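You operate a simulated robot arm through the tools that you are given. There is no shell and no other tool.

You run a simulated robot arm. Do the job below in one go: nothing can be reset, and whatever is moved stays where it is left.

TASK
Lift the brown carton out, fold the crate flat, stand the carton on it.
Fine: carton on the bench meanwhile; short walls fold down before the long ones; fingers clear of the hinges. Drop and damage nothing, leave nothing switched on.

The check looks at the end state, three seconds after you hand in, the way a careful person would. Anything else that was tipped, shoved, dropped, spilled or broken makes it a failure. Flat cloth is picked up by pressing the open fingertips on it (5 to 10 N) and closing them slowly along it; thin cloth reads only 2 to 8 mm in the jaws.

THE ROBOT
A 6-joint arm with a two-finger parallel gripper, fixed in place. Base frame: the origin is on the floor under the middle of its stand, x ahead of it, y to its left, z up; the work surface is at about z = 0.82. Lengths are in m, angles in rad, forces in N, time in s.
With the tool pointing down near the work surface it reaches from about 0.26 to 0.68 m from the base axis. Its first joint turns from -1.152 to 1.152 rad. Payload 2.9 kg.
The tool frame sits at the grasp point between the pads (the TCP): z along the fingers, y along the line on which they close. The tips reach 0.03 m beyond it. The gripper opens to 0.11 m. The fingers are 0.02 m wide and 0.01 m thick; the gripper's body (0.048 by 0.112 m) begins 0.055 m behind the TCP.
Orientation is that of the tool frame in the base frame, as a unit quaternion [w, x, y, z]. With the fingers straight down and closing along the base's y, the tool's x points along the base's -x, its y along +y and its z along -z.

THE INTERFACE
- The arm moves only by the tool play_rows. Its argument "moves" is text: rows parted by semicolons, each of 7 numbers parted by spaces: the opening, from 0 (shut) to 1 (fully open), then the shift along the tool's x, y, z in m, then the turn, a rotation vector about the tool's x, y, z in rad. In form: claw tx ty tz wx wy wz; .... A call has 1 to 20 rows; each row shifts and turns the commanded pose from where the row before left it, along the tool's axes as they then stand. A row lasts 0.2 s, in which the tool goes at most 0.05 m and 0.15 rad; a call with a longer step from one row to the next is refused whole, and so is a gripper value outside its range. A pose out of reach is approached as far as the arm can. The call stops where the force on the tool passes 40 N (or 10 N more than at its start, if that is more) or the arm is blocked; 0.2 s more then pass. The fingers move at their own pace (about 0.108 m/s each) and stop on an object; they squeeze with about 38 N. The grip force told is the motor's: it shows also when the fingers shut on nothing. Time passes only in rows, and 0.2 s behind the last, so rows that do not move let the fingers close. The reply holds the time, the measured pose of the TCP, the force on the tool along the base axes, the opening and the grip force, in the units named above and with some noise, with the torque about the TCP (base axes, N m) and any sound that the robot's microphone picked up.
- Cameras (640 x 400 px; columns grow to the right, rows downward): "scene" is fixed at [0.0825, 0.416, 1.3807]; the picture's right is [-0.77, -0.64, 0.00], its down [-0.35, 0.42, -0.84] and it looks along [0.53, -0.65, -0.55] (base axes); focal length 302 px, centre (320, 200). "wrist" rides on the gripper at [0.072, 0.017, -0.103] in the tool frame; the picture's right is [-0.23, 0.97, 0.00], its down [-0.76, -0.18, -0.62] and it looks along [-0.61, -0.14, 0.78] (tool axes); focal length 222 px, centre (320, 200). There is no depth. A picture from a camera that has moved, and an enlarged one, comes with that camera's place and axes in the base frame and with its lens. The place of the scene camera against the robot may be out by one fixed shift of up to 0.025 m in any direction.
- grab_frame(camera): a new picture of that camera. It takes no simulated time.
- zoom(camera, box): a new picture of the part [left, top, right, bottom] of that camera's present view, enlarged. It takes no simulated time.
- close_job(): hands the job in; it is judged then, once.

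Places have to be worked out from the pictures, the camera data and where the tool is seen. Open the gripper and draw the arm clear of the work before you hand the job in, unless the task says otherwise.

The tools are called after "Request:" by a JSON object that holds its "name" and its "arguments". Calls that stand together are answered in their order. play_rows: Moves the arm, as the interface text tells. Its arguments: {"type":"object","properties":{"moves":{"type":"string"}},"required":["moves"]} The other tools are called the same way: grab_frame (camera) takes a picture; zoom (camera, box) takes an enlarged picture of a part of a camera's view; close_job () hands the job in.

At the start:

```text
time_s: 0.0
eef_pos: [0.3662, 0.0152, 1.144]
ee_rot: [-0.001, 0.0, 1.0, 0.0]
force: [-0.5, 0.1, 0.7]
ft_torque: [0.0, 0.01, -0.01]
opening: 0.11
gripper_force: 0.0
```

scene: 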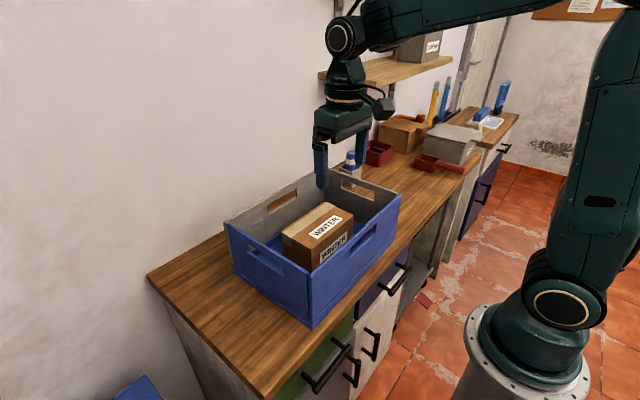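
wrist: 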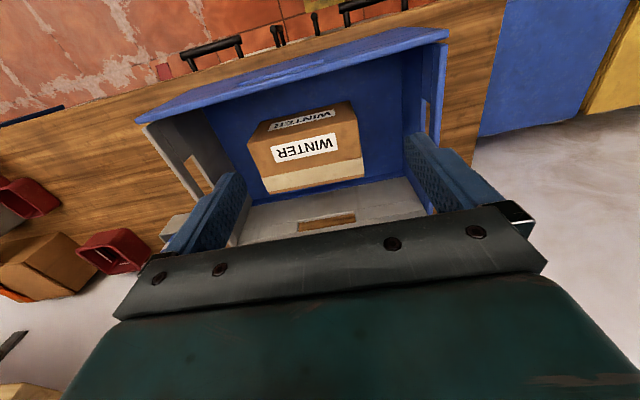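

I see a blue folding crate on the bench with a brown "WINTER" carton in it. I look closer before moving anything.

Request:
{"name": "zoom", "arguments": {"camera": "scene", "box": [200, 150, 440, 340]}}

Request:
{"name": "zoom", "arguments": {"camera": "wrist", "box": [120, 0, 520, 250]}}

```text
2.11 times, centred on (320, 245) of scene
camera zoom: at [0.0825, 0.416, 1.3807], right [-0.77, -0.64, 0.0], down [-0.35, 0.42, -0.84], along [0.53, -0.65, -0.55], focal length 636 px, centre (320, 105)
```

zoom: 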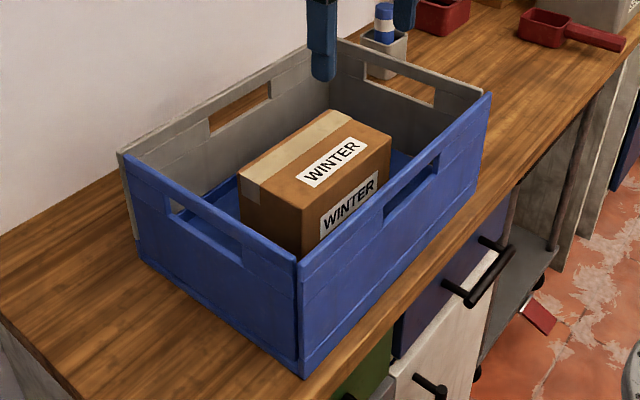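

```text
1.60 times, centred on (320, 125) of wrist
camera zoom: at [0.2947, 0.0314, 1.2486], right [0.23, 0.97, 0.0], down [0.76, -0.18, 0.62], along [0.61, -0.14, -0.78], focal length 355 px, centre (320, 320)
```

zoom: 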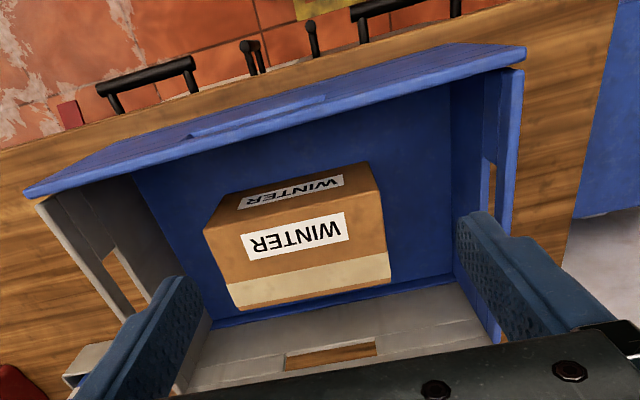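

The crate seems to span roughly x 0.33–0.57, y −0.20–0.14, with its rim near z 0.98. I take closer pictures of the carton, the corners and the hinge lines before I plan the moves.

Request:
{"name": "zoom", "arguments": {"camera": "scene", "box": [270, 190, 370, 280]}}

Request:
{"name": "zoom", "arguments": {"camera": "scene", "box": [215, 210, 325, 330]}}

Request:
{"name": "zoom", "arguments": {"camera": "scene", "box": [320, 140, 420, 240]}}

Request:
{"name": "zoom", "arguments": {"camera": "scene", "box": [330, 90, 530, 210]}}

```text
4.44 times, centred on (320, 235) of scene
camera zoom: at [0.0825, 0.416, 1.3807], right [-0.77, -0.64, 0.0], down [-0.35, 0.42, -0.84], along [0.53, -0.65, -0.55], focal length 1342 px, centre (320, 44)
```

zoom: 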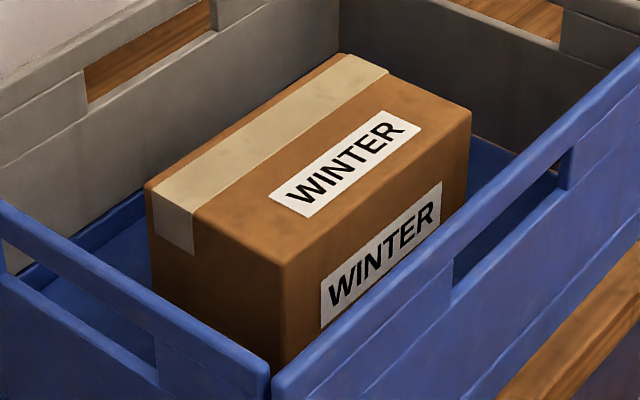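

```text
3.33 times, centred on (270, 270) of scene
camera zoom: at [0.0825, 0.416, 1.3807], right [-0.77, -0.64, 0.0], down [-0.35, 0.42, -0.84], along [0.53, -0.65, -0.55], focal length 1006 px, centre (487, -33)
```

zoom: 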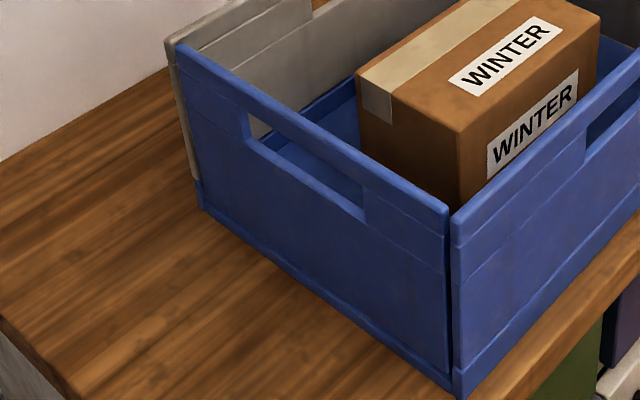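

```text
4.00 times, centred on (370, 190) of scene
camera zoom: at [0.0825, 0.416, 1.3807], right [-0.77, -0.64, 0.0], down [-0.35, 0.42, -0.84], along [0.53, -0.65, -0.55], focal length 1208 px, centre (120, 240)
```

zoom: 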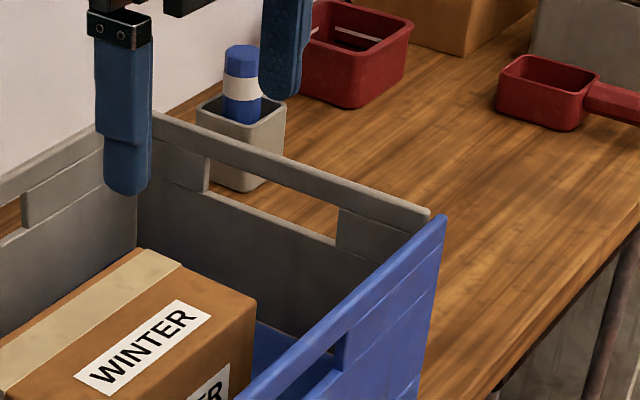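

```text
3.20 times, centred on (430, 150) of scene
camera zoom: at [0.0825, 0.416, 1.3807], right [-0.77, -0.64, 0.0], down [-0.35, 0.42, -0.84], along [0.53, -0.65, -0.55], focal length 966 px, centre (-32, 360)
```

zoom: 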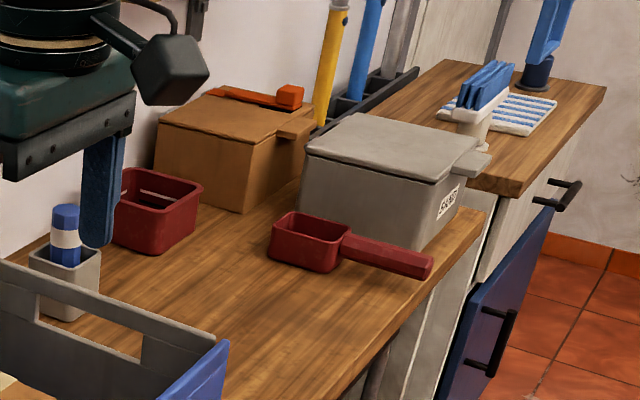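

The scene camera and the wrist camera differ by about 1 cm. Taking the wrist view, the carton is near x 0.465, y −0.025, about 0.09 wide in x and 0.16 long in y. I turn the gripper 90° so that it closes along x while staying high, then look from there.

Request:
{"name": "play_rows", "arguments": {"moves": "1 -0.008 0 -0.005 0 0 0.1428; 1 0 0 -0.005 0 0 0.1428; 1 0 0 -0.005 0 0 0.1428; 1 0 0 0 0 0 0.1428; 1 0 0 0 0 0 0.1428; 1 0 0 0 0 0 0.1428; 1 0 0 0 0 0 0.1428; 1 0 0 0 0 0 0.1428; 1 0 0 0 0 0 0.1428; 1 0 0 0 0 0 0.1428; 1 0 0 0 0 0 0.1428; 1 0 0 0 0 0 0"}}

Request:
{"name": "grab_frame", "arguments": {"camera": "wrist"}}

Request:
{"name": "grab_frame", "arguments": {"camera": "scene"}}

```text
time_s: 2.6
eef_pos: [0.3744, 0.0151, 1.1589]
ee_rot: [0.0, 0.708, 0.706, 0.0]
force: [-0.7, 0.1, -0.6]
ft_torque: [0.01, -0.01, -0.01]
opening: 0.1099
gripper_force: 0.0
```

```text
taken
camera wrist: at [0.3921, 0.0869, 1.2636], right [0.97, -0.23, 0.0], down [-0.18, -0.76, 0.62], along [-0.14, -0.61, -0.78], focal length 222 px, centre (320, 200)
```

wrist: 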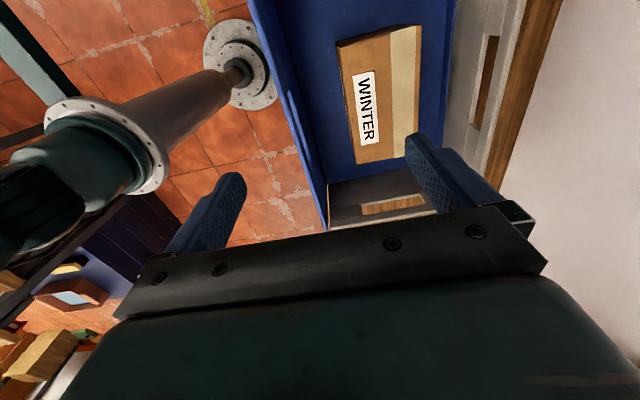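

```text
taken
```

scene: 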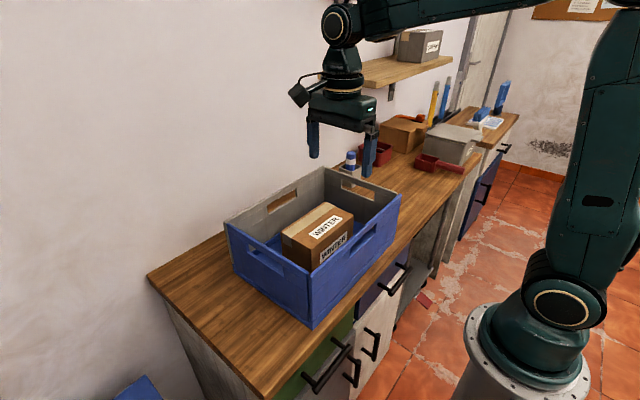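

The gripper now closes along x. I move forward in x to stand above the carton's centre line and look again.

Request:
{"name": "play_rows", "arguments": {"moves": "1 0.02 0.03 -0.01 0 0 0; 1 0.02 0.03 -0.01 0 0 0; 1 0.02 0.03 -0.01 0 0 0; 1 0 0 0 0 0 0"}}

Request:
{"name": "grab_frame", "arguments": {"camera": "wrist"}}

Request:
{"name": "zoom", "arguments": {"camera": "wrist", "box": [160, 0, 480, 200]}}

```text
time_s: 3.6
eef_pos: [0.4649, 0.0753, 1.1897]
ee_rot: [0.0, 0.707, 0.707, 0.001]
force: [0.8, -0.2, -0.3]
ft_torque: [-0.03, 0.01, -0.01]
opening: 0.11
gripper_force: 0.1
```

```text
taken
camera wrist: at [0.4818, 0.1477, 1.294], right [0.97, -0.23, 0.0], down [-0.18, -0.76, 0.62], along [-0.14, -0.61, -0.78], focal length 222 px, centre (320, 200)
```

wrist: 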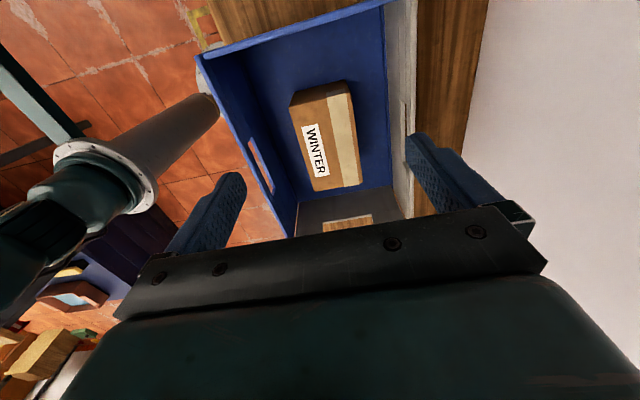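

```text
2.00 times, centred on (320, 100) of wrist
camera zoom: at [0.4818, 0.1477, 1.294], right [0.97, -0.23, 0.0], down [-0.18, -0.76, 0.62], along [-0.14, -0.61, -0.78], focal length 444 px, centre (320, 400)
```

zoom: 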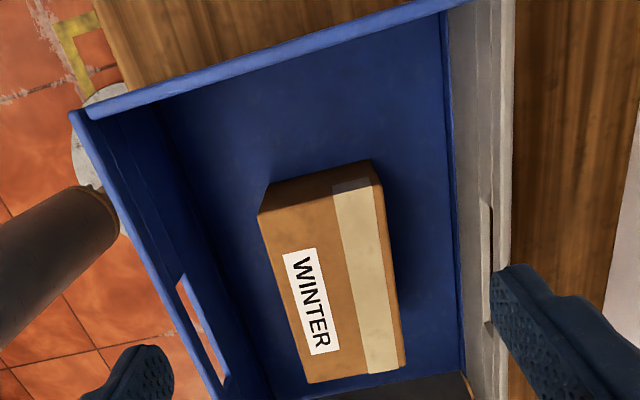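

From two wrist views the carton's top is at z≈0.93, x 0.411–0.508, y −0.112–0.058, so its centre is about (0.460, −0.027). I move above it and part of the way down, with 7 mm of finger clearance on each side.

Request:
{"name": "play_rows", "arguments": {"moves": "1 -0.034 -0.0015 0 0 0 0; 1 -0.034 -0.0015 0 0 0 0; 1 -0.034 -0.0015 0 0 0 0; 1 0 0 0.04 0 0 0; 1 0 0 0.04 0 0 0; 1 0 0 0.04 0 0 0; 1 0 0 0.04 0 0 0; 1 0 0 0.02 0 0 0; 1 0 0 0 0 0 0"}}

Request:
{"name": "grab_frame", "arguments": {"camera": "wrist"}}

Request:
{"name": "zoom", "arguments": {"camera": "scene", "box": [220, 130, 420, 260]}}

```text
time_s: 5.6
eef_pos: [0.4604, -0.0265, 1.0074]
ee_rot: [0.0, 0.707, 0.707, 0.001]
force: [-0.7, 0.1, 0.1]
ft_torque: [0.0, -0.01, 0.0]
opening: 0.1098
gripper_force: 0.1
```

```text
taken
camera wrist: at [0.4771, 0.0451, 1.1135], right [0.97, -0.23, 0.0], down [-0.18, -0.76, 0.62], along [-0.14, -0.61, -0.78], focal length 222 px, centre (320, 200)
```

wrist: 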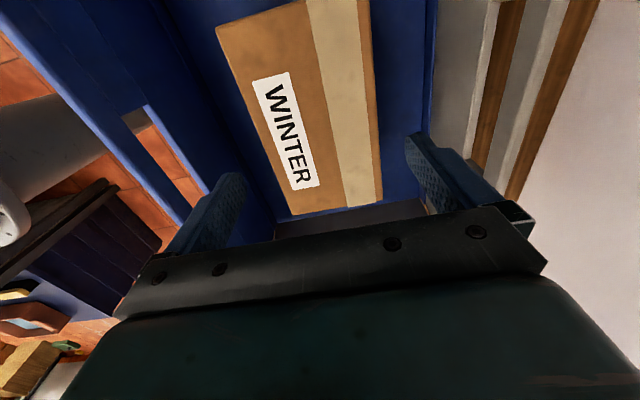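

```text
3.08 times, centred on (320, 195) of scene
camera zoom: at [0.0825, 0.416, 1.3807], right [-0.77, -0.64, 0.0], down [-0.35, 0.42, -0.84], along [0.53, -0.65, -0.55], focal length 929 px, centre (320, 215)
```

zoom: 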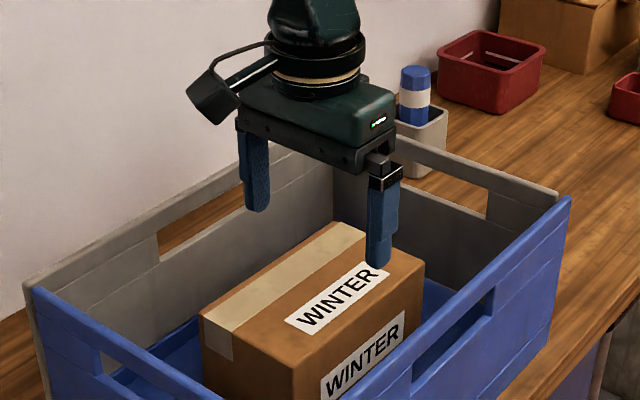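

The carton reads x 0.409–0.509 here, so my fingers at 0.4605 ± 0.055 straddle it. I lower slowly and watch the force.

Request:
{"name": "play_rows", "arguments": {"moves": "1 0 -0.001 0.02 0 0 0; 1 0 0 0.02 0 0 0; 1 0 0 0.01 0 0 0; 1 0 0 0.01 0 0 0; 1 0 0 0 0 0 0"}}

Request:
{"name": "zoom", "arguments": {"camera": "scene", "box": [260, 160, 380, 260]}}

Request:
{"name": "grab_frame", "arguments": {"camera": "wrist"}}

```text
time_s: 6.8
eef_pos: [0.4597, -0.0262, 0.9485]
ee_rot: [0.0, 0.707, 0.707, 0.0]
force: [0.4, -0.4, 0.7]
ft_torque: [-0.02, 0.02, 0.0]
opening: 0.1098
gripper_force: 0.0
```

```text
4.00 times, centred on (320, 210) of scene
camera zoom: at [0.0825, 0.416, 1.3807], right [-0.77, -0.64, 0.0], down [-0.35, 0.42, -0.84], along [0.53, -0.65, -0.55], focal length 1208 px, centre (320, 160)
```

zoom: 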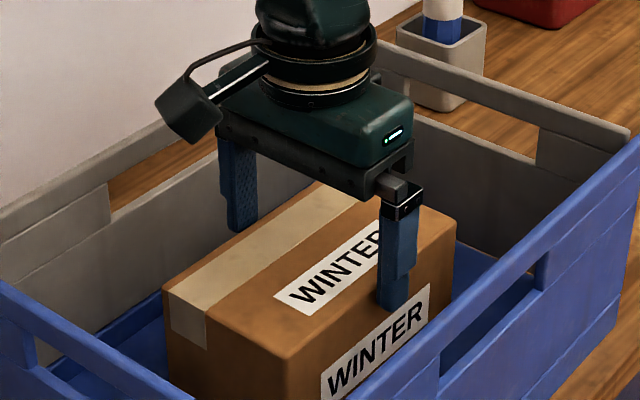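

```text
taken
camera wrist: at [0.4768, 0.0453, 1.0536], right [0.97, -0.23, 0.0], down [-0.18, -0.76, 0.62], along [-0.14, -0.61, -0.78], focal length 222 px, centre (320, 200)
```

wrist: 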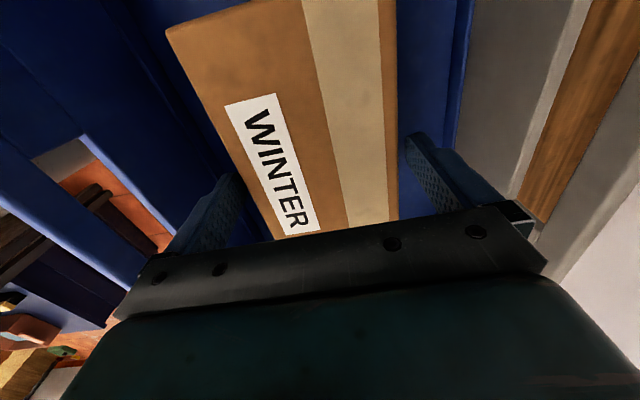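

The fingers pass on both sides without touching. I go down to TCP z≈0.895 and close on the carton.

Request:
{"name": "play_rows", "arguments": {"moves": "1 0 0 0.015 0 0 0; 1 0 0 0.015 0 0 0; 1 0 0 0.015 0 0 0; 1 0 0 0.008 0 0 0; 1 0 0 0 0 0 0; 0.8 0 0 0 0 0 0; 0.7 0 0 0 0 0 0; 0.6 0 0 0 0 0 0; 0.5 0 0 0 0 0 0; 0.5 0 0 0 0 0 0"}}

```text
time_s: 9.0
eef_pos: [0.4584, -0.0272, 0.8972]
ee_rot: [0.0, 0.707, 0.707, -0.001]
force: [-0.5, -0.1, 0.9]
ft_torque: [0.03, 0.03, 0.05]
opening: 0.0999
gripper_force: 37.7
```

The fingers hold the carton at a width of 0.100 with 38 N of grip. I lift it a little to feel weight and balance.

Request:
{"name": "play_rows", "arguments": {"moves": "0 0 0 -0.005 0 0 0; 0 0 0 -0.01 0 0 0; 0 0 0 -0.015 0 0 0; 0 0 0 -0.015 0 0 0; 0 0 0 0 0 0 0; 0 0 0 0 0 0 0"}}

Request:
{"name": "zoom", "arguments": {"camera": "scene", "box": [240, 140, 400, 260]}}

```text
time_s: 10.4
eef_pos: [0.4597, -0.0284, 0.9408]
ee_rot: [-0.001, 0.707, 0.707, -0.001]
force: [0.3, -0.1, -5.5]
ft_torque: [-0.02, 0.02, -0.01]
opening: 0.0997
gripper_force: 37.8
```

```text
3.33 times, centred on (320, 200) of scene
camera zoom: at [0.0826, 0.416, 1.3806], right [-0.77, -0.64, 0.0], down [-0.35, 0.42, -0.84], along [0.53, -0.65, -0.55], focal length 1006 px, centre (320, 200)
```

zoom: 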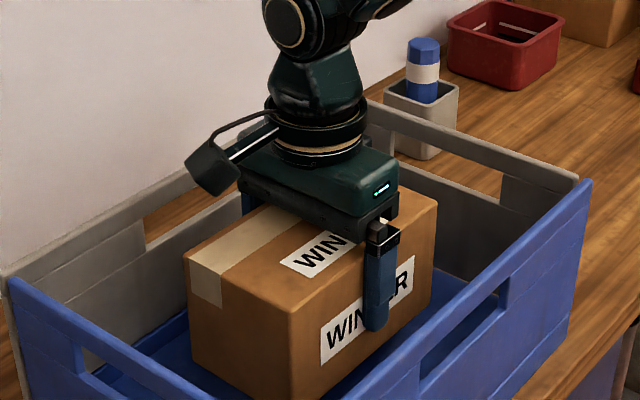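

The carton weighs about 0.6 kg and hangs level. Before carrying it to the −y side I check the shelf and free bench there.

Request:
{"name": "zoom", "arguments": {"camera": "scene", "box": [300, 20, 480, 190]}}

Request:
{"name": "play_rows", "arguments": {"moves": "0 0 0 -0.03 0 0 0; 0 0 0 -0.03 0 0 0; 0 0 0 -0.03 0 0 0; 0 0 0 -0.03 0 0 0; 0 0 0 -0.03 0 0 0; 0 0 0 0 0 0 0"}}

Request:
{"name": "grab_frame", "arguments": {"camera": "scene"}}

Request:
{"name": "grab_frame", "arguments": {"camera": "wrist"}}

```text
2.35 times, centred on (390, 105) of scene
camera zoom: at [0.0826, 0.416, 1.3806], right [-0.77, -0.64, 0.0], down [-0.35, 0.42, -0.84], along [0.53, -0.65, -0.55], focal length 710 px, centre (155, 424)
```

zoom: 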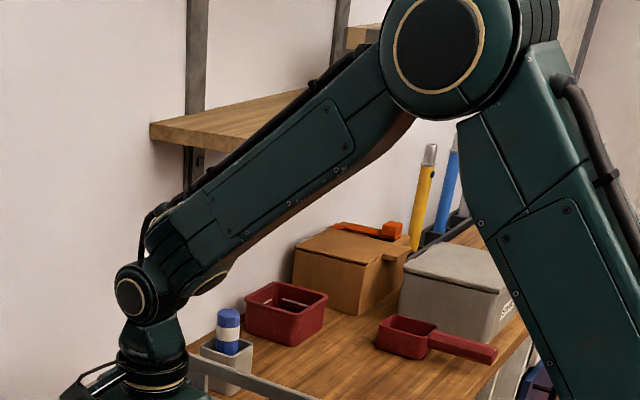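

```text
time_s: 11.8
eef_pos: [0.4588, -0.0275, 1.0909]
ee_rot: [0.0, 0.707, 0.707, 0.001]
force: [-0.5, -0.3, -4.1]
ft_torque: [-0.01, 0.0, 0.02]
opening: 0.0998
gripper_force: 37.9
```

```text
taken
```

scene: 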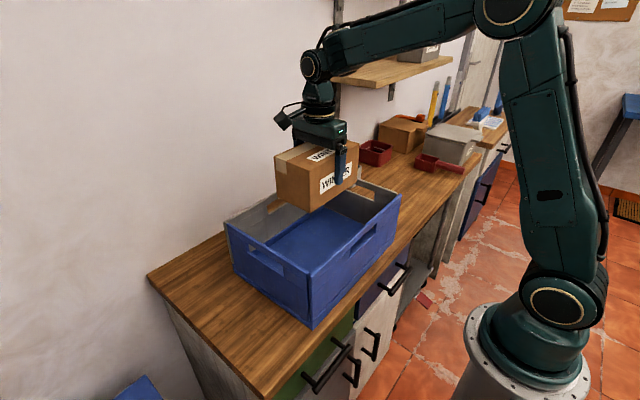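

```text
taken
camera wrist: at [0.4766, 0.0443, 1.1962], right [0.97, -0.23, 0.0], down [-0.18, -0.76, 0.62], along [-0.14, -0.61, -0.78], focal length 222 px, centre (320, 200)
```

wrist: 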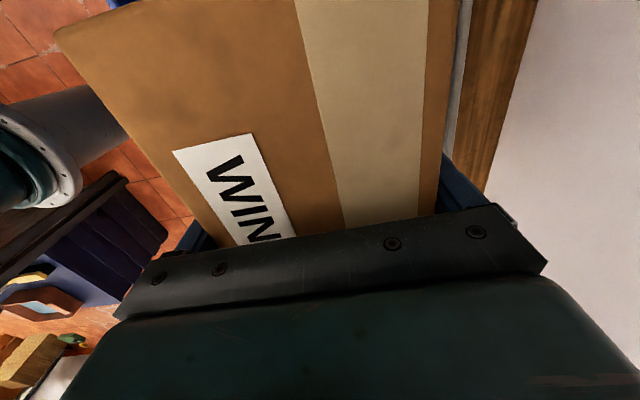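

The path to the −y side is free: the shelf is beyond x≈0.64, and the cup and red box are beyond x≈0.56. I lift a bit more and carry the carton across to about (0.42, −0.365).

Request:
{"name": "play_rows", "arguments": {"moves": "0 0 0 -0.015 0 0 0; 0 0 0 -0.015 0 0 0; 0 -0.015 -0.002 0 0 0 0; 0 -0.025 -0.004 0 0 0 0; 0 -0.03 -0.004 0 0 0 0; 0 -0.03 -0.004 0 0 0 0; 0 -0.03 -0.004 0 0 0 0; 0 -0.03 -0.004 0 0 0 0; 0 -0.03 -0.004 0 0 0 0; 0 -0.03 -0.004 0 0 0 0; 0 -0.03 -0.004 0 0 0 0; 0 -0.03 -0.004 0 0 0 0; 0 -0.025 -0.002 0 0 0 0; 0 -0.02 0 0 0 0 0; 0 -0.01 0 0 0 0 0; 0 0 0 0 0 0 0"}}

Request:
{"name": "grab_frame", "arguments": {"camera": "scene"}}

Request:
{"name": "grab_frame", "arguments": {"camera": "wrist"}}

```text
time_s: 15.2
eef_pos: [0.4208, -0.3618, 1.1192]
ee_rot: [0.0, 0.708, 0.707, 0.0]
force: [0.1, 1.0, -5.0]
ft_torque: [-0.01, -0.01, 0.05]
opening: 0.0999
gripper_force: 37.6
```

```text
taken
```

scene: 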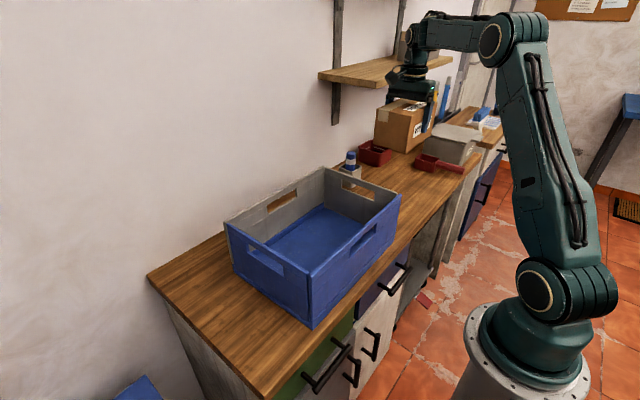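

```text
taken
camera wrist: at [0.4371, -0.2904, 1.2246], right [0.97, -0.23, 0.0], down [-0.18, -0.76, 0.62], along [-0.14, -0.61, -0.78], focal length 222 px, centre (320, 200)
```

wrist: 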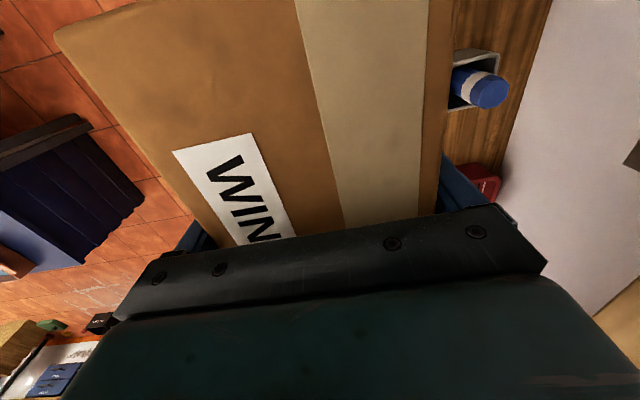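

The carton hangs above free bench: the cup starts at x≈0.60 and the crate ends near y≈−0.19. I lower it toward the bench.

Request:
{"name": "play_rows", "arguments": {"moves": "0 0 0 0.02 0 0 0; 0 0 0 0.03 0 0 0; 0 0 0 0.03 0 0 0; 0 0 0 0.03 0 0 0; 0 0 0 0.03 0 0 0; 0 0 0 0.03 0 0 0; 0 0 0 0.02 0 0 0; 0 0 0 0.01 0 0 0; 0 0 0 0 0 0 0"}}

Request:
{"name": "zoom", "arguments": {"camera": "scene", "box": [320, 90, 480, 210]}}

```text
time_s: 17.2
eef_pos: [0.4201, -0.3626, 0.9201]
ee_rot: [0.0, 0.707, 0.707, 0.0]
force: [0.5, 0.0, -4.5]
ft_torque: [-0.02, -0.02, 0.0]
opening: 0.0998
gripper_force: 37.8
```

```text
3.33 times, centred on (400, 150) of scene
camera zoom: at [0.0826, 0.416, 1.3807], right [-0.77, -0.64, 0.0], down [-0.35, 0.42, -0.84], along [0.53, -0.65, -0.55], focal length 1006 px, centre (53, 367)
```

zoom: 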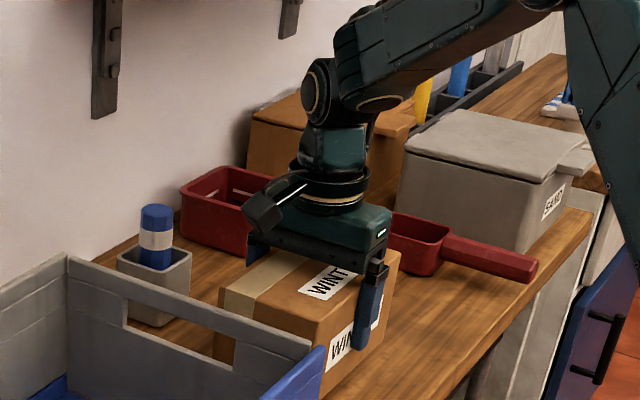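

Still hanging free at z 0.920; the bench contact should come near TCP 0.89. I lower in small steps.

Request:
{"name": "play_rows", "arguments": {"moves": "0 0 0 0.006 0 0 0; 0 0 0 0.006 0 0 0; 0 0 0 0.006 0 0 0; 0 0 0 0.004 0 0 0; 0 0 0 0 0 0 0"}}

```text
time_s: 18.4
eef_pos: [0.4204, -0.3621, 0.8978]
ee_rot: [0.0, 0.707, 0.707, 0.0]
force: [-0.2, 0.3, -4.3]
ft_torque: [-0.04, -0.01, 0.0]
opening: 0.1
gripper_force: 37.7
```

Request:
{"name": "play_rows", "arguments": {"moves": "0 0 0 0.003 0 0 0; 0 0 0 0.003 0 0 0; 0 0 0 0.002 0 0 0; 0 0 0 0 0 0 0"}}

```text
time_s: 19.4
eef_pos: [0.4197, -0.3617, 0.8901]
ee_rot: [-0.001, 0.707, 0.707, 0.001]
force: [0.0, -0.8, -4.8]
ft_torque: [-0.02, 0.01, 0.01]
opening: 0.1001
gripper_force: 37.9
```

The force still shows the full weight at z 0.890, so the bottom is still off the bench. I continue in 2 mm steps.

Request:
{"name": "play_rows", "arguments": {"moves": "0 0 0 0.002 0 0 0; 0 0 0 0.002 0 0 0; 0 0 0 0 0 0 0"}}

Request:
{"name": "zoom", "arguments": {"camera": "scene", "box": [360, 130, 460, 210]}}

```text
time_s: 20.2
eef_pos: [0.4192, -0.3626, 0.8865]
ee_rot: [0.0, 0.707, 0.707, 0.0]
force: [0.3, 0.5, -4.3]
ft_torque: [-0.01, -0.01, 0.0]
opening: 0.1
gripper_force: 38.3
```

```text
5.00 times, centred on (410, 170) of scene
camera zoom: at [0.0826, 0.416, 1.3807], right [-0.77, -0.64, 0.0], down [-0.35, 0.42, -0.84], along [0.53, -0.65, -0.55], focal length 1510 px, centre (-130, 350)
```

zoom: 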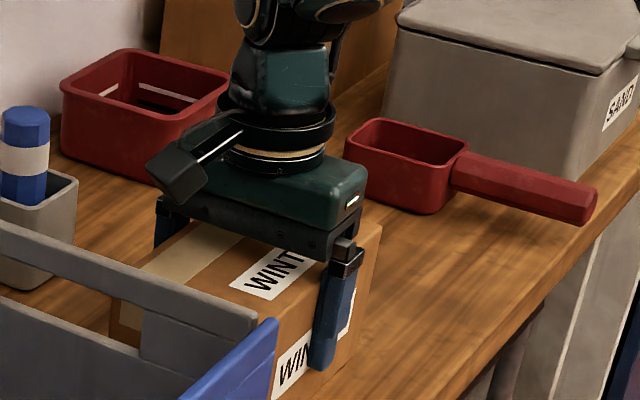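

Request:
{"name": "play_rows", "arguments": {"moves": "0 0 0 0.002 0 0 0; 0 0 0 0.002 0 0 0; 0 0 0 0 0 0 0"}}

```text
time_s: 21.0
eef_pos: [0.4198, -0.363, 0.8839]
ee_rot: [0.0, 0.708, 0.707, 0.0]
force: [-2.6, 1.2, 15.1]
ft_torque: [1.24, 1.15, 0.07]
opening: 0.0999
gripper_force: 37.9
```

The carton has touched the bench (force turned to +15 N at z 0.884). I ease the pressure by 1 mm, open, and check.

Request:
{"name": "play_rows", "arguments": {"moves": "0 0 0 -0.0015 0 0 0; 0 0 0 0 0 0 0; 1 0 0 0 0 0 0; 1 0 0 0 0 0 0; 1 0 0 0 0 0 0"}}

Request:
{"name": "grab_frame", "arguments": {"camera": "wrist"}}

```text
time_s: 22.2
eef_pos: [0.42, -0.3621, 0.8841]
ee_rot: [0.001, 0.707, 0.708, 0.001]
force: [0.8, -0.2, -0.4]
ft_torque: [0.0, -0.01, 0.03]
opening: 0.11
gripper_force: 0.1
```

```text
taken
camera wrist: at [0.4368, -0.2901, 0.9891], right [0.97, -0.23, 0.0], down [-0.18, -0.76, 0.62], along [-0.14, -0.61, -0.78], focal length 222 px, centre (320, 200)
```

wrist: 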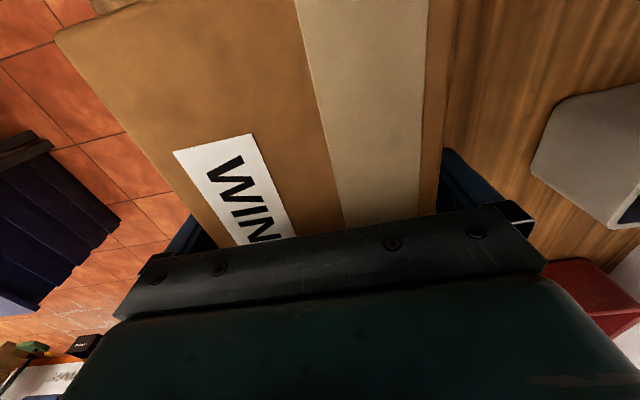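

The fingers are open with no residual force. I rise straight up, clear of the carton, then look.

Request:
{"name": "play_rows", "arguments": {"moves": "1 0 0 -0.01 0 0 0; 1 0 0 -0.02 0 0 0; 1 0 0 -0.03 0 0 0; 1 0 0 -0.04 0 0 0; 1 0 0 -0.04 0 0 0; 1 0 0 -0.04 0 0 0; 1 0 0 -0.04 0 0 0; 1 0 0 -0.03 0 0 0; 1 0 0 0 0 0 0"}}

Request:
{"name": "grab_frame", "arguments": {"camera": "scene"}}

Request:
{"name": "grab_frame", "arguments": {"camera": "wrist"}}

```text
time_s: 24.2
eef_pos: [0.4193, -0.3618, 1.1352]
ee_rot: [0.0, 0.707, 0.707, 0.0]
force: [0.4, 0.4, -0.1]
ft_torque: [0.01, 0.01, 0.04]
opening: 0.11
gripper_force: 0.0
```

```text
taken
```

scene: 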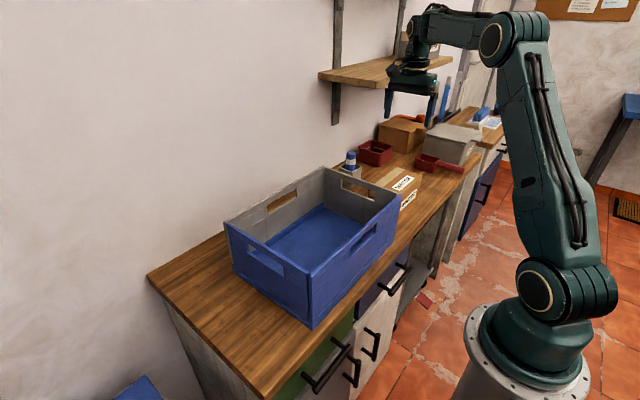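

```text
taken
camera wrist: at [0.4364, -0.2904, 1.2405], right [0.97, -0.23, 0.0], down [-0.18, -0.76, 0.62], along [-0.14, -0.61, -0.78], focal length 222 px, centre (320, 200)
```

wrist: 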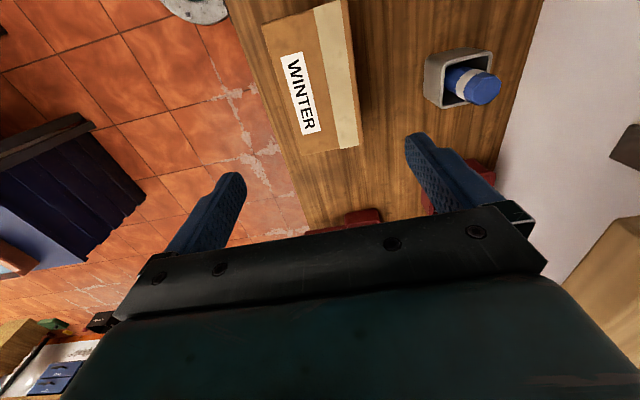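

The carton stands on the bench and nothing else moved. Now I return over the crate's +y end to look closely at the walls and hinges from outside.

Request:
{"name": "play_rows", "arguments": {"moves": "0.3 0.03 0.002 -0.01 0 0 0; 0.3 0.04 0.003 0 0 0 0; 0.3 0.045 0.003 0 0 0 0; 0.3 0.045 0.003 0 0 0 0; 0.3 0.045 0.003 0 0 0 0; 0.3 0.045 0.003 0 0 0 0; 0.3 0.045 0.003 0 0 0 0; 0.3 0.045 0.003 0 0 0 0; 0.3 0.045 0.003 0 0 0 0; 0.3 0.045 0.003 0 0 0 0; 0.3 0.045 0.003 0 0 0 0; 0.3 0.045 0.003 0 0 0 0; 0.3 0.03 0.003 0 0 0 0; 0.3 0 0 0 0 0 0"}}

Request:
{"name": "grab_frame", "arguments": {"camera": "wrist"}}

Request:
{"name": "grab_frame", "arguments": {"camera": "scene"}}

```text
time_s: 27.2
eef_pos: [0.4569, 0.1874, 1.1438]
ee_rot: [0.0, 0.707, 0.707, -0.001]
force: [-0.7, 0.5, 0.0]
ft_torque: [0.03, -0.02, -0.01]
opening: 0.0333
gripper_force: 0.0
```

```text
taken
camera wrist: at [0.4744, 0.2599, 1.2482], right [0.97, -0.23, 0.0], down [-0.18, -0.76, 0.62], along [-0.14, -0.61, -0.78], focal length 222 px, centre (320, 200)
```

wrist: 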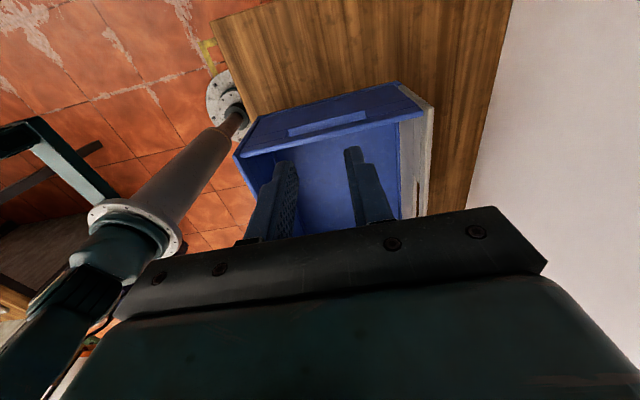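

```text
taken
```

scene: 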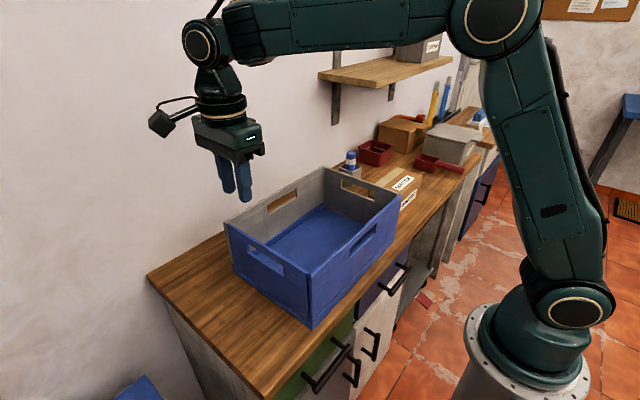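

The +y wall comes into view from above. I enlarge it to locate its edges and joints.

Request:
{"name": "zoom", "arguments": {"camera": "wrist", "box": [220, 70, 450, 214]}}

Request:
{"name": "zoom", "arguments": {"camera": "scene", "box": [215, 160, 415, 285]}}

Request:
{"name": "zoom", "arguments": {"camera": "scene", "box": [270, 250, 350, 335]}}

Request:
{"name": "zoom", "arguments": {"camera": "scene", "box": [215, 210, 285, 290]}}

```text
2.78 times, centred on (335, 142) of wrist
camera zoom: at [0.4744, 0.2599, 1.2482], right [0.97, -0.23, 0.0], down [-0.18, -0.76, 0.62], along [-0.14, -0.61, -0.78], focal length 617 px, centre (278, 361)
```

zoom: 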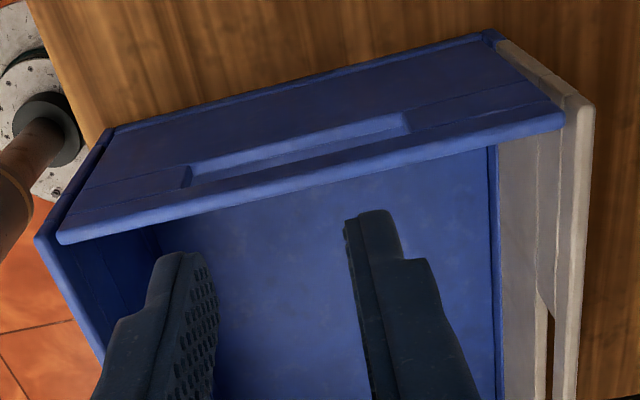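

```text
3.20 times, centred on (315, 222) of scene
camera zoom: at [0.0825, 0.4161, 1.3807], right [-0.77, -0.64, 0.0], down [-0.35, 0.42, -0.84], along [0.53, -0.65, -0.55], focal length 966 px, centre (336, 128)
```

zoom: 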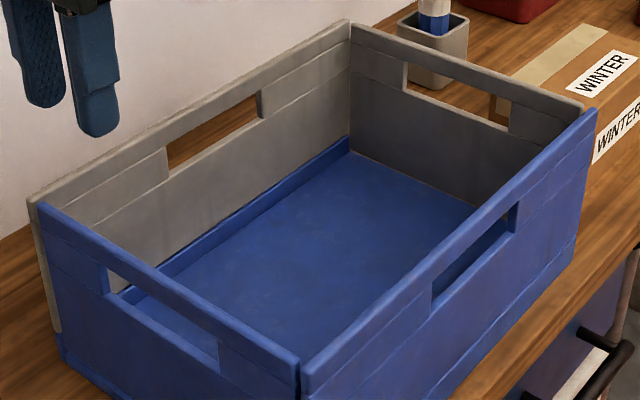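

```text
4.71 times, centred on (310, 292) of scene
camera zoom: at [0.0825, 0.4161, 1.3807], right [-0.77, -0.64, 0.0], down [-0.35, 0.42, -0.84], along [0.53, -0.65, -0.55], focal length 1421 px, centre (367, -235)
```

zoom: 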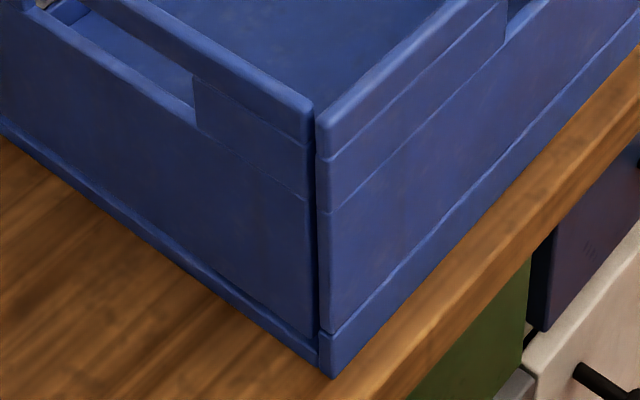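

```text
5.00 times, centred on (250, 250) of scene
camera zoom: at [0.0825, 0.4161, 1.3807], right [-0.77, -0.64, 0.0], down [-0.35, 0.42, -0.84], along [0.53, -0.65, -0.55], focal length 1510 px, centre (670, -50)
```

zoom: 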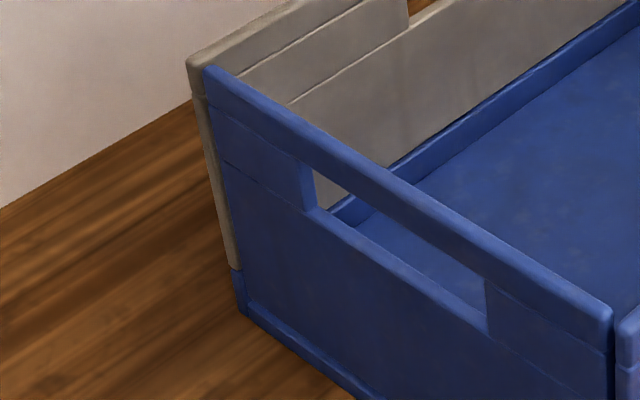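

The crate spans x≈0.330–0.585 with its +y end near y≈0.15. The short walls sit between the long ones and hinge low; the long ones hinge higher, on a rim near z≈0.85. I turn the gripper back to close along y so it can straddle the +y wall's top rail.

Request:
{"name": "play_rows", "arguments": {"moves": "0.6 0 0 0 0 0 -0.1428; 0.6 0 0 0 0 0 -0.1428; 0.6 0 0 0 0 0 -0.1428; 0.6 0 0 0 0 0 -0.1428; 0.6 0 0 0 0 0 -0.1428; 0.6 0 0 0 0 0 -0.1428; 0.6 0 0 0 0 0 -0.1428; 0.6 0 0 0 0 0 -0.1428; 0.6 0 0 0 0 0 -0.1428; 0.6 0 0 0 0 0 -0.1428; 0.6 0 0 0 0 0 -0.1428; 0.6 0 -0.02 0 0 0 0; 0.6 0 -0.02 0 0 0 0; 0.6 0 0 0 0 0 0"}}

Request:
{"name": "grab_frame", "arguments": {"camera": "wrist"}}

Request:
{"name": "zoom", "arguments": {"camera": "wrist", "box": [160, 0, 500, 212]}}

```text
time_s: 30.2
eef_pos: [0.4576, 0.1486, 1.1441]
ee_rot: [-0.001, 0.0, 1.0, 0.0]
force: [0.2, -0.1, 0.0]
ft_torque: [0.0, 0.03, -0.03]
opening: 0.066
gripper_force: 0.1
```

```text
taken
camera wrist: at [0.3852, 0.164, 1.2489], right [0.23, 0.97, 0.0], down [0.76, -0.18, 0.62], along [0.61, -0.14, -0.78], focal length 222 px, centre (320, 200)
```

wrist: 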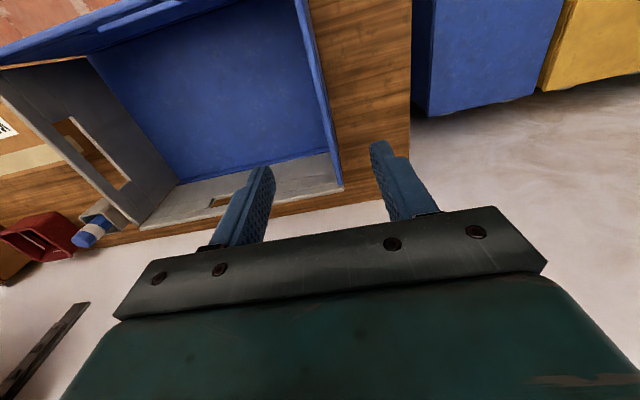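

```text
1.88 times, centred on (330, 106) of wrist
camera zoom: at [0.3852, 0.164, 1.2489], right [0.23, 0.97, 0.0], down [0.76, -0.18, 0.62], along [0.61, -0.14, -0.78], focal length 418 px, centre (301, 377)
```

zoom: 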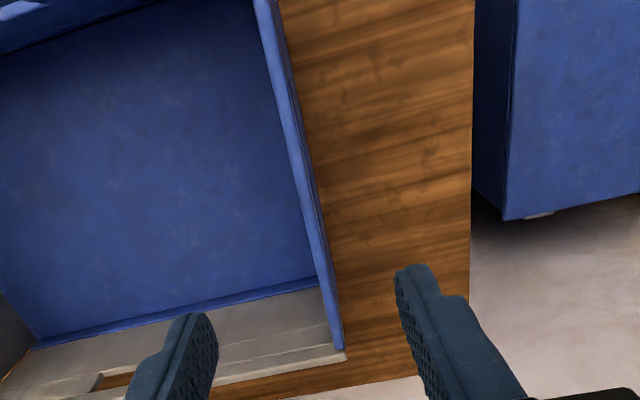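

I measure the wall's top edge more exactly before straddling it.

Request:
{"name": "zoom", "arguments": {"camera": "wrist", "box": [290, 60, 370, 200]}}

Request:
{"name": "zoom", "arguments": {"camera": "scene", "box": [180, 100, 330, 330]}}

```text
2.86 times, centred on (330, 130) of wrist
camera zoom: at [0.3852, 0.164, 1.2489], right [0.23, 0.97, 0.0], down [0.76, -0.18, 0.62], along [0.61, -0.14, -0.78], focal length 635 px, centre (291, 400)
```

zoom: 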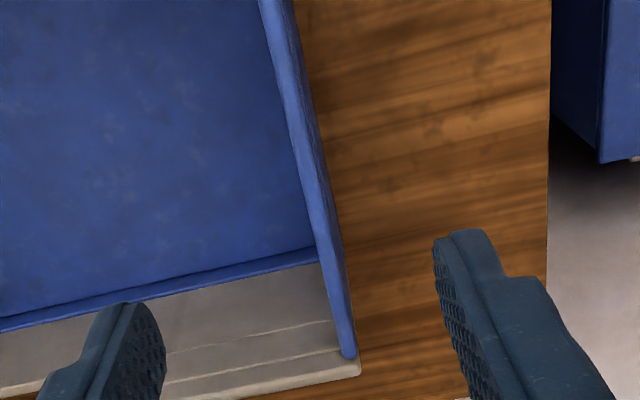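

```text
1.74 times, centred on (255, 215) of scene
camera zoom: at [0.0825, 0.416, 1.3807], right [-0.77, -0.64, 0.0], down [-0.35, 0.42, -0.84], along [0.53, -0.65, -0.55], focal length 525 px, centre (433, 174)
```

zoom: 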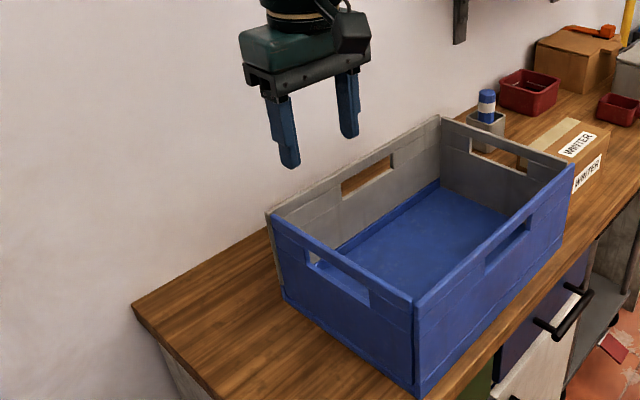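

The wall's top edge lies at y≈0.147–0.153. I lower the open gripper to straddle the rail, then close gently onto it.

Request:
{"name": "play_rows", "arguments": {"moves": "0.6 0 0.001 0.04 0 0 0; 0.6 0 0 0.04 0 0 0; 0.6 0 0 0.03 0 0 0; 0.6 0 0 0.02 0 0 0; 0.6 0 0 0.02 0 0 0; 0.6 0 0 0.02 0 0 0; 0.6 0 0 0 0 0 0"}}

Request:
{"name": "zoom", "arguments": {"camera": "scene", "box": [200, 140, 340, 280]}}

Request:
{"name": "grab_frame", "arguments": {"camera": "wrist"}}

```text
time_s: 31.8
eef_pos: [0.4573, 0.149, 0.9743]
ee_rot: [0.0, 0.0, 1.0, 0.0]
force: [-0.3, 0.1, 0.5]
ft_torque: [-0.01, 0.03, 0.0]
opening: 0.0659
gripper_force: 0.1
```

```text
2.86 times, centred on (270, 210) of scene
camera zoom: at [0.0825, 0.416, 1.3807], right [-0.77, -0.64, 0.0], down [-0.35, 0.42, -0.84], along [0.53, -0.65, -0.55], focal length 863 px, centre (463, 171)
```

zoom: 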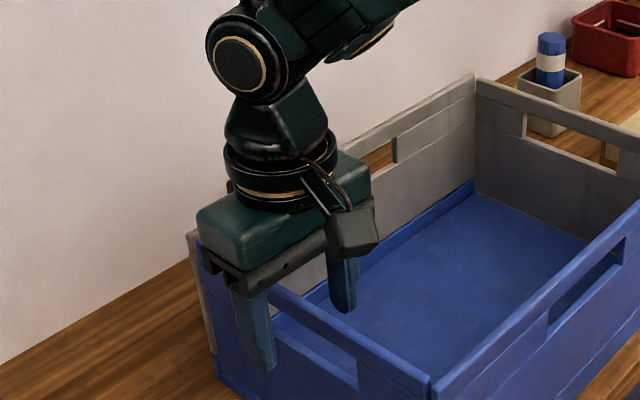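

```text
taken
camera wrist: at [0.385, 0.166, 1.0792], right [0.23, 0.97, 0.0], down [0.76, -0.18, 0.62], along [0.61, -0.14, -0.78], focal length 222 px, centre (320, 200)
```

wrist: 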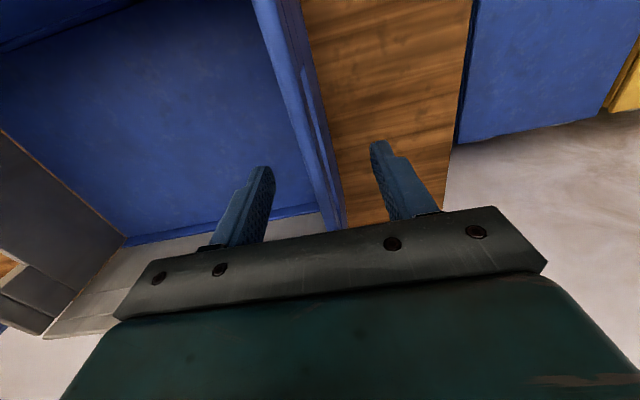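

The wall is centred between the fingers to within about 1 mm. I close gradually onto the rail.

Request:
{"name": "play_rows", "arguments": {"moves": "0.4 0 0.001 0 0 0 0; 0.25 0 0 0 0 0 0; 0.18 0 0 0 0 0 0; 0.14 0 0 0 0 0 0; 0.1 0 0 0 0 0 0; 0.07 0 0 0 0 0 0; 0.07 0 0 0 0 0 0"}}

Request:
{"name": "zoom", "arguments": {"camera": "wrist", "box": [200, 80, 440, 230]}}

```text
time_s: 33.4
eef_pos: [0.4574, 0.1507, 0.9754]
ee_rot: [0.0, 0.0, 1.0, 0.001]
force: [-0.5, 0.3, -1.1]
ft_torque: [-0.04, 0.02, 0.01]
opening: 0.0083
gripper_force: 0.6
```

```text
2.67 times, centred on (320, 155) of wrist
camera zoom: at [0.3849, 0.1667, 1.0796], right [0.23, 0.97, 0.0], down [0.76, -0.18, 0.62], along [0.61, -0.14, -0.78], focal length 592 px, centre (320, 320)
```

zoom: 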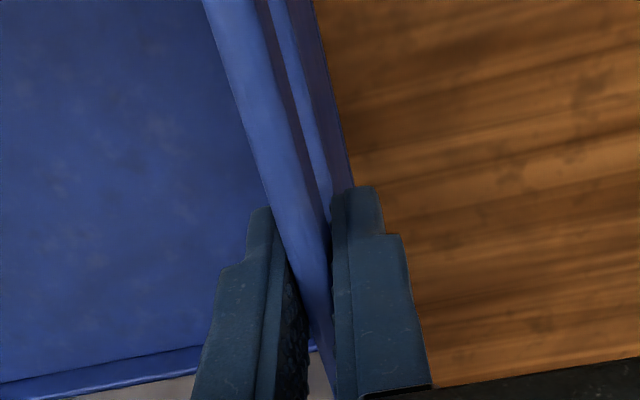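

The wall is about 8 mm thick, held between the fingers. I loosen slightly and swing the tool about the hinge (y≈0.15, z≈0.835, radius 0.14) by 0.2 rad to feel how the wall responds.

Request:
{"name": "play_rows", "arguments": {"moves": "0.13 0 0 0 0 0 0; 0.13 0 -0.007 0.0002 -0.05 0 0; 0.13 0 -0.007 0.0002 -0.05 0 0; 0.13 0 -0.007 0.0002 -0.05 0 0; 0.13 0 -0.007 0.0002 -0.05 0 0; 0.13 0 0 0 0 0 0"}}

Request:
{"name": "zoom", "arguments": {"camera": "scene", "box": [200, 150, 360, 340]}}

Request:
{"name": "zoom", "arguments": {"camera": "wrist", "box": [200, 80, 440, 230]}}

```text
time_s: 34.8
eef_pos: [0.4568, 0.1216, 0.9721]
ee_rot: [-0.001, 0.0, 0.995, 0.1]
force: [-0.6, 0.1, 1.2]
ft_torque: [-0.03, 0.0, 0.03]
opening: 0.0144
gripper_force: 0.1
```

```text
2.11 times, centred on (280, 245) of scene
camera zoom: at [0.0825, 0.416, 1.3807], right [-0.77, -0.64, 0.0], down [-0.35, 0.42, -0.84], along [0.53, -0.65, -0.55], focal length 636 px, centre (404, 105)
```

zoom: 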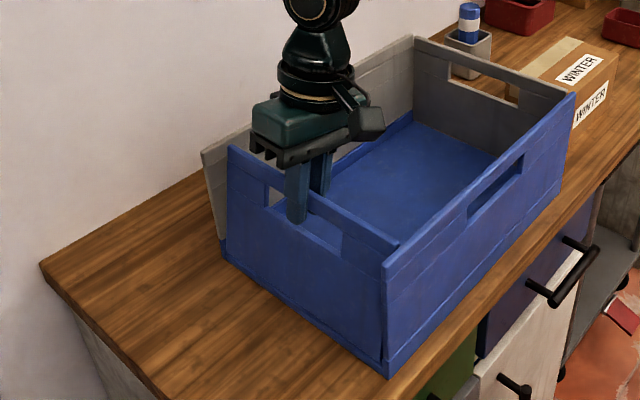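

```text
2.67 times, centred on (320, 155) of wrist
camera zoom: at [0.3848, 0.1174, 1.0775], right [0.23, 0.95, 0.19], down [0.76, -0.3, 0.58], along [0.61, 0.02, -0.79], focal length 592 px, centre (320, 320)
```

zoom: 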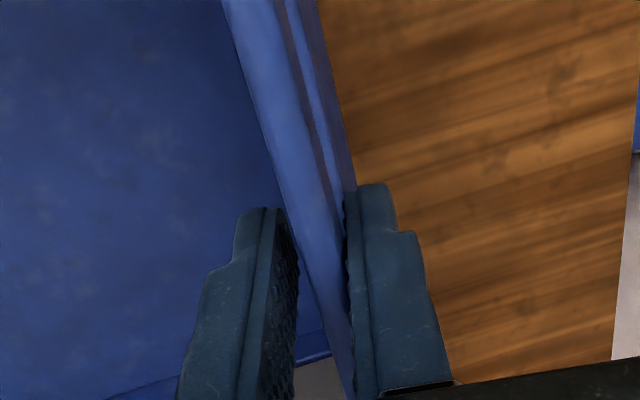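

The wall swings inward with almost no force, following the fingers. I continue the arc to about 0.8 rad.

Request:
{"name": "play_rows", "arguments": {"moves": "0.13 0 -0.014 0.0007 -0.1 0 0; 0.13 0 -0.014 0.0007 -0.1 0 0; 0.13 0 -0.014 0.0007 -0.1 0 0; 0.13 0 -0.014 0.0007 -0.1 0 0; 0.13 0 0 0 0 0 0"}}

Request:
{"name": "grab_frame", "arguments": {"camera": "scene"}}

Request:
{"name": "zoom", "arguments": {"camera": "wrist", "box": [200, 80, 440, 230]}}

```text
time_s: 36.0
eef_pos: [0.4574, 0.0693, 0.9502]
ee_rot: [0.0, 0.0, 0.955, 0.295]
force: [0.3, 0.7, -0.4]
ft_torque: [-0.02, 0.0, 0.0]
opening: 0.0143
gripper_force: 0.0
```

```text
taken
```

scene: 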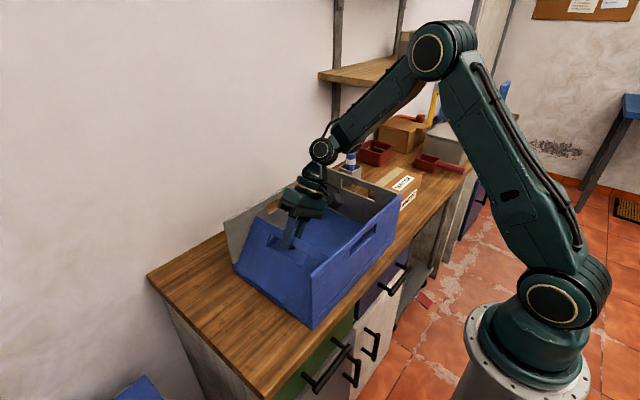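

```text
2.67 times, centred on (320, 155) of wrist
camera zoom: at [0.3851, 0.0253, 1.0459], right [0.23, 0.8, 0.55], down [0.76, -0.5, 0.41], along [0.61, 0.33, -0.72], focal length 592 px, centre (320, 320)
```

zoom: 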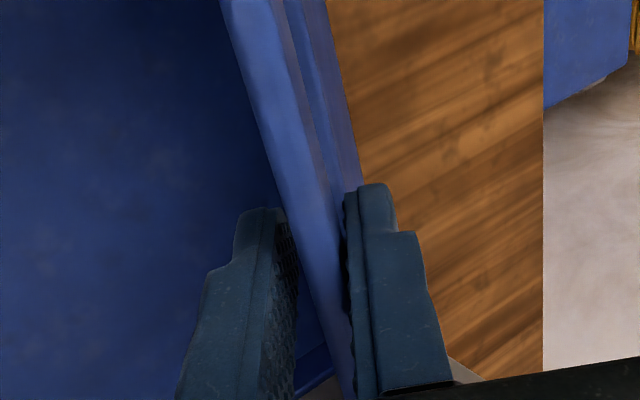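

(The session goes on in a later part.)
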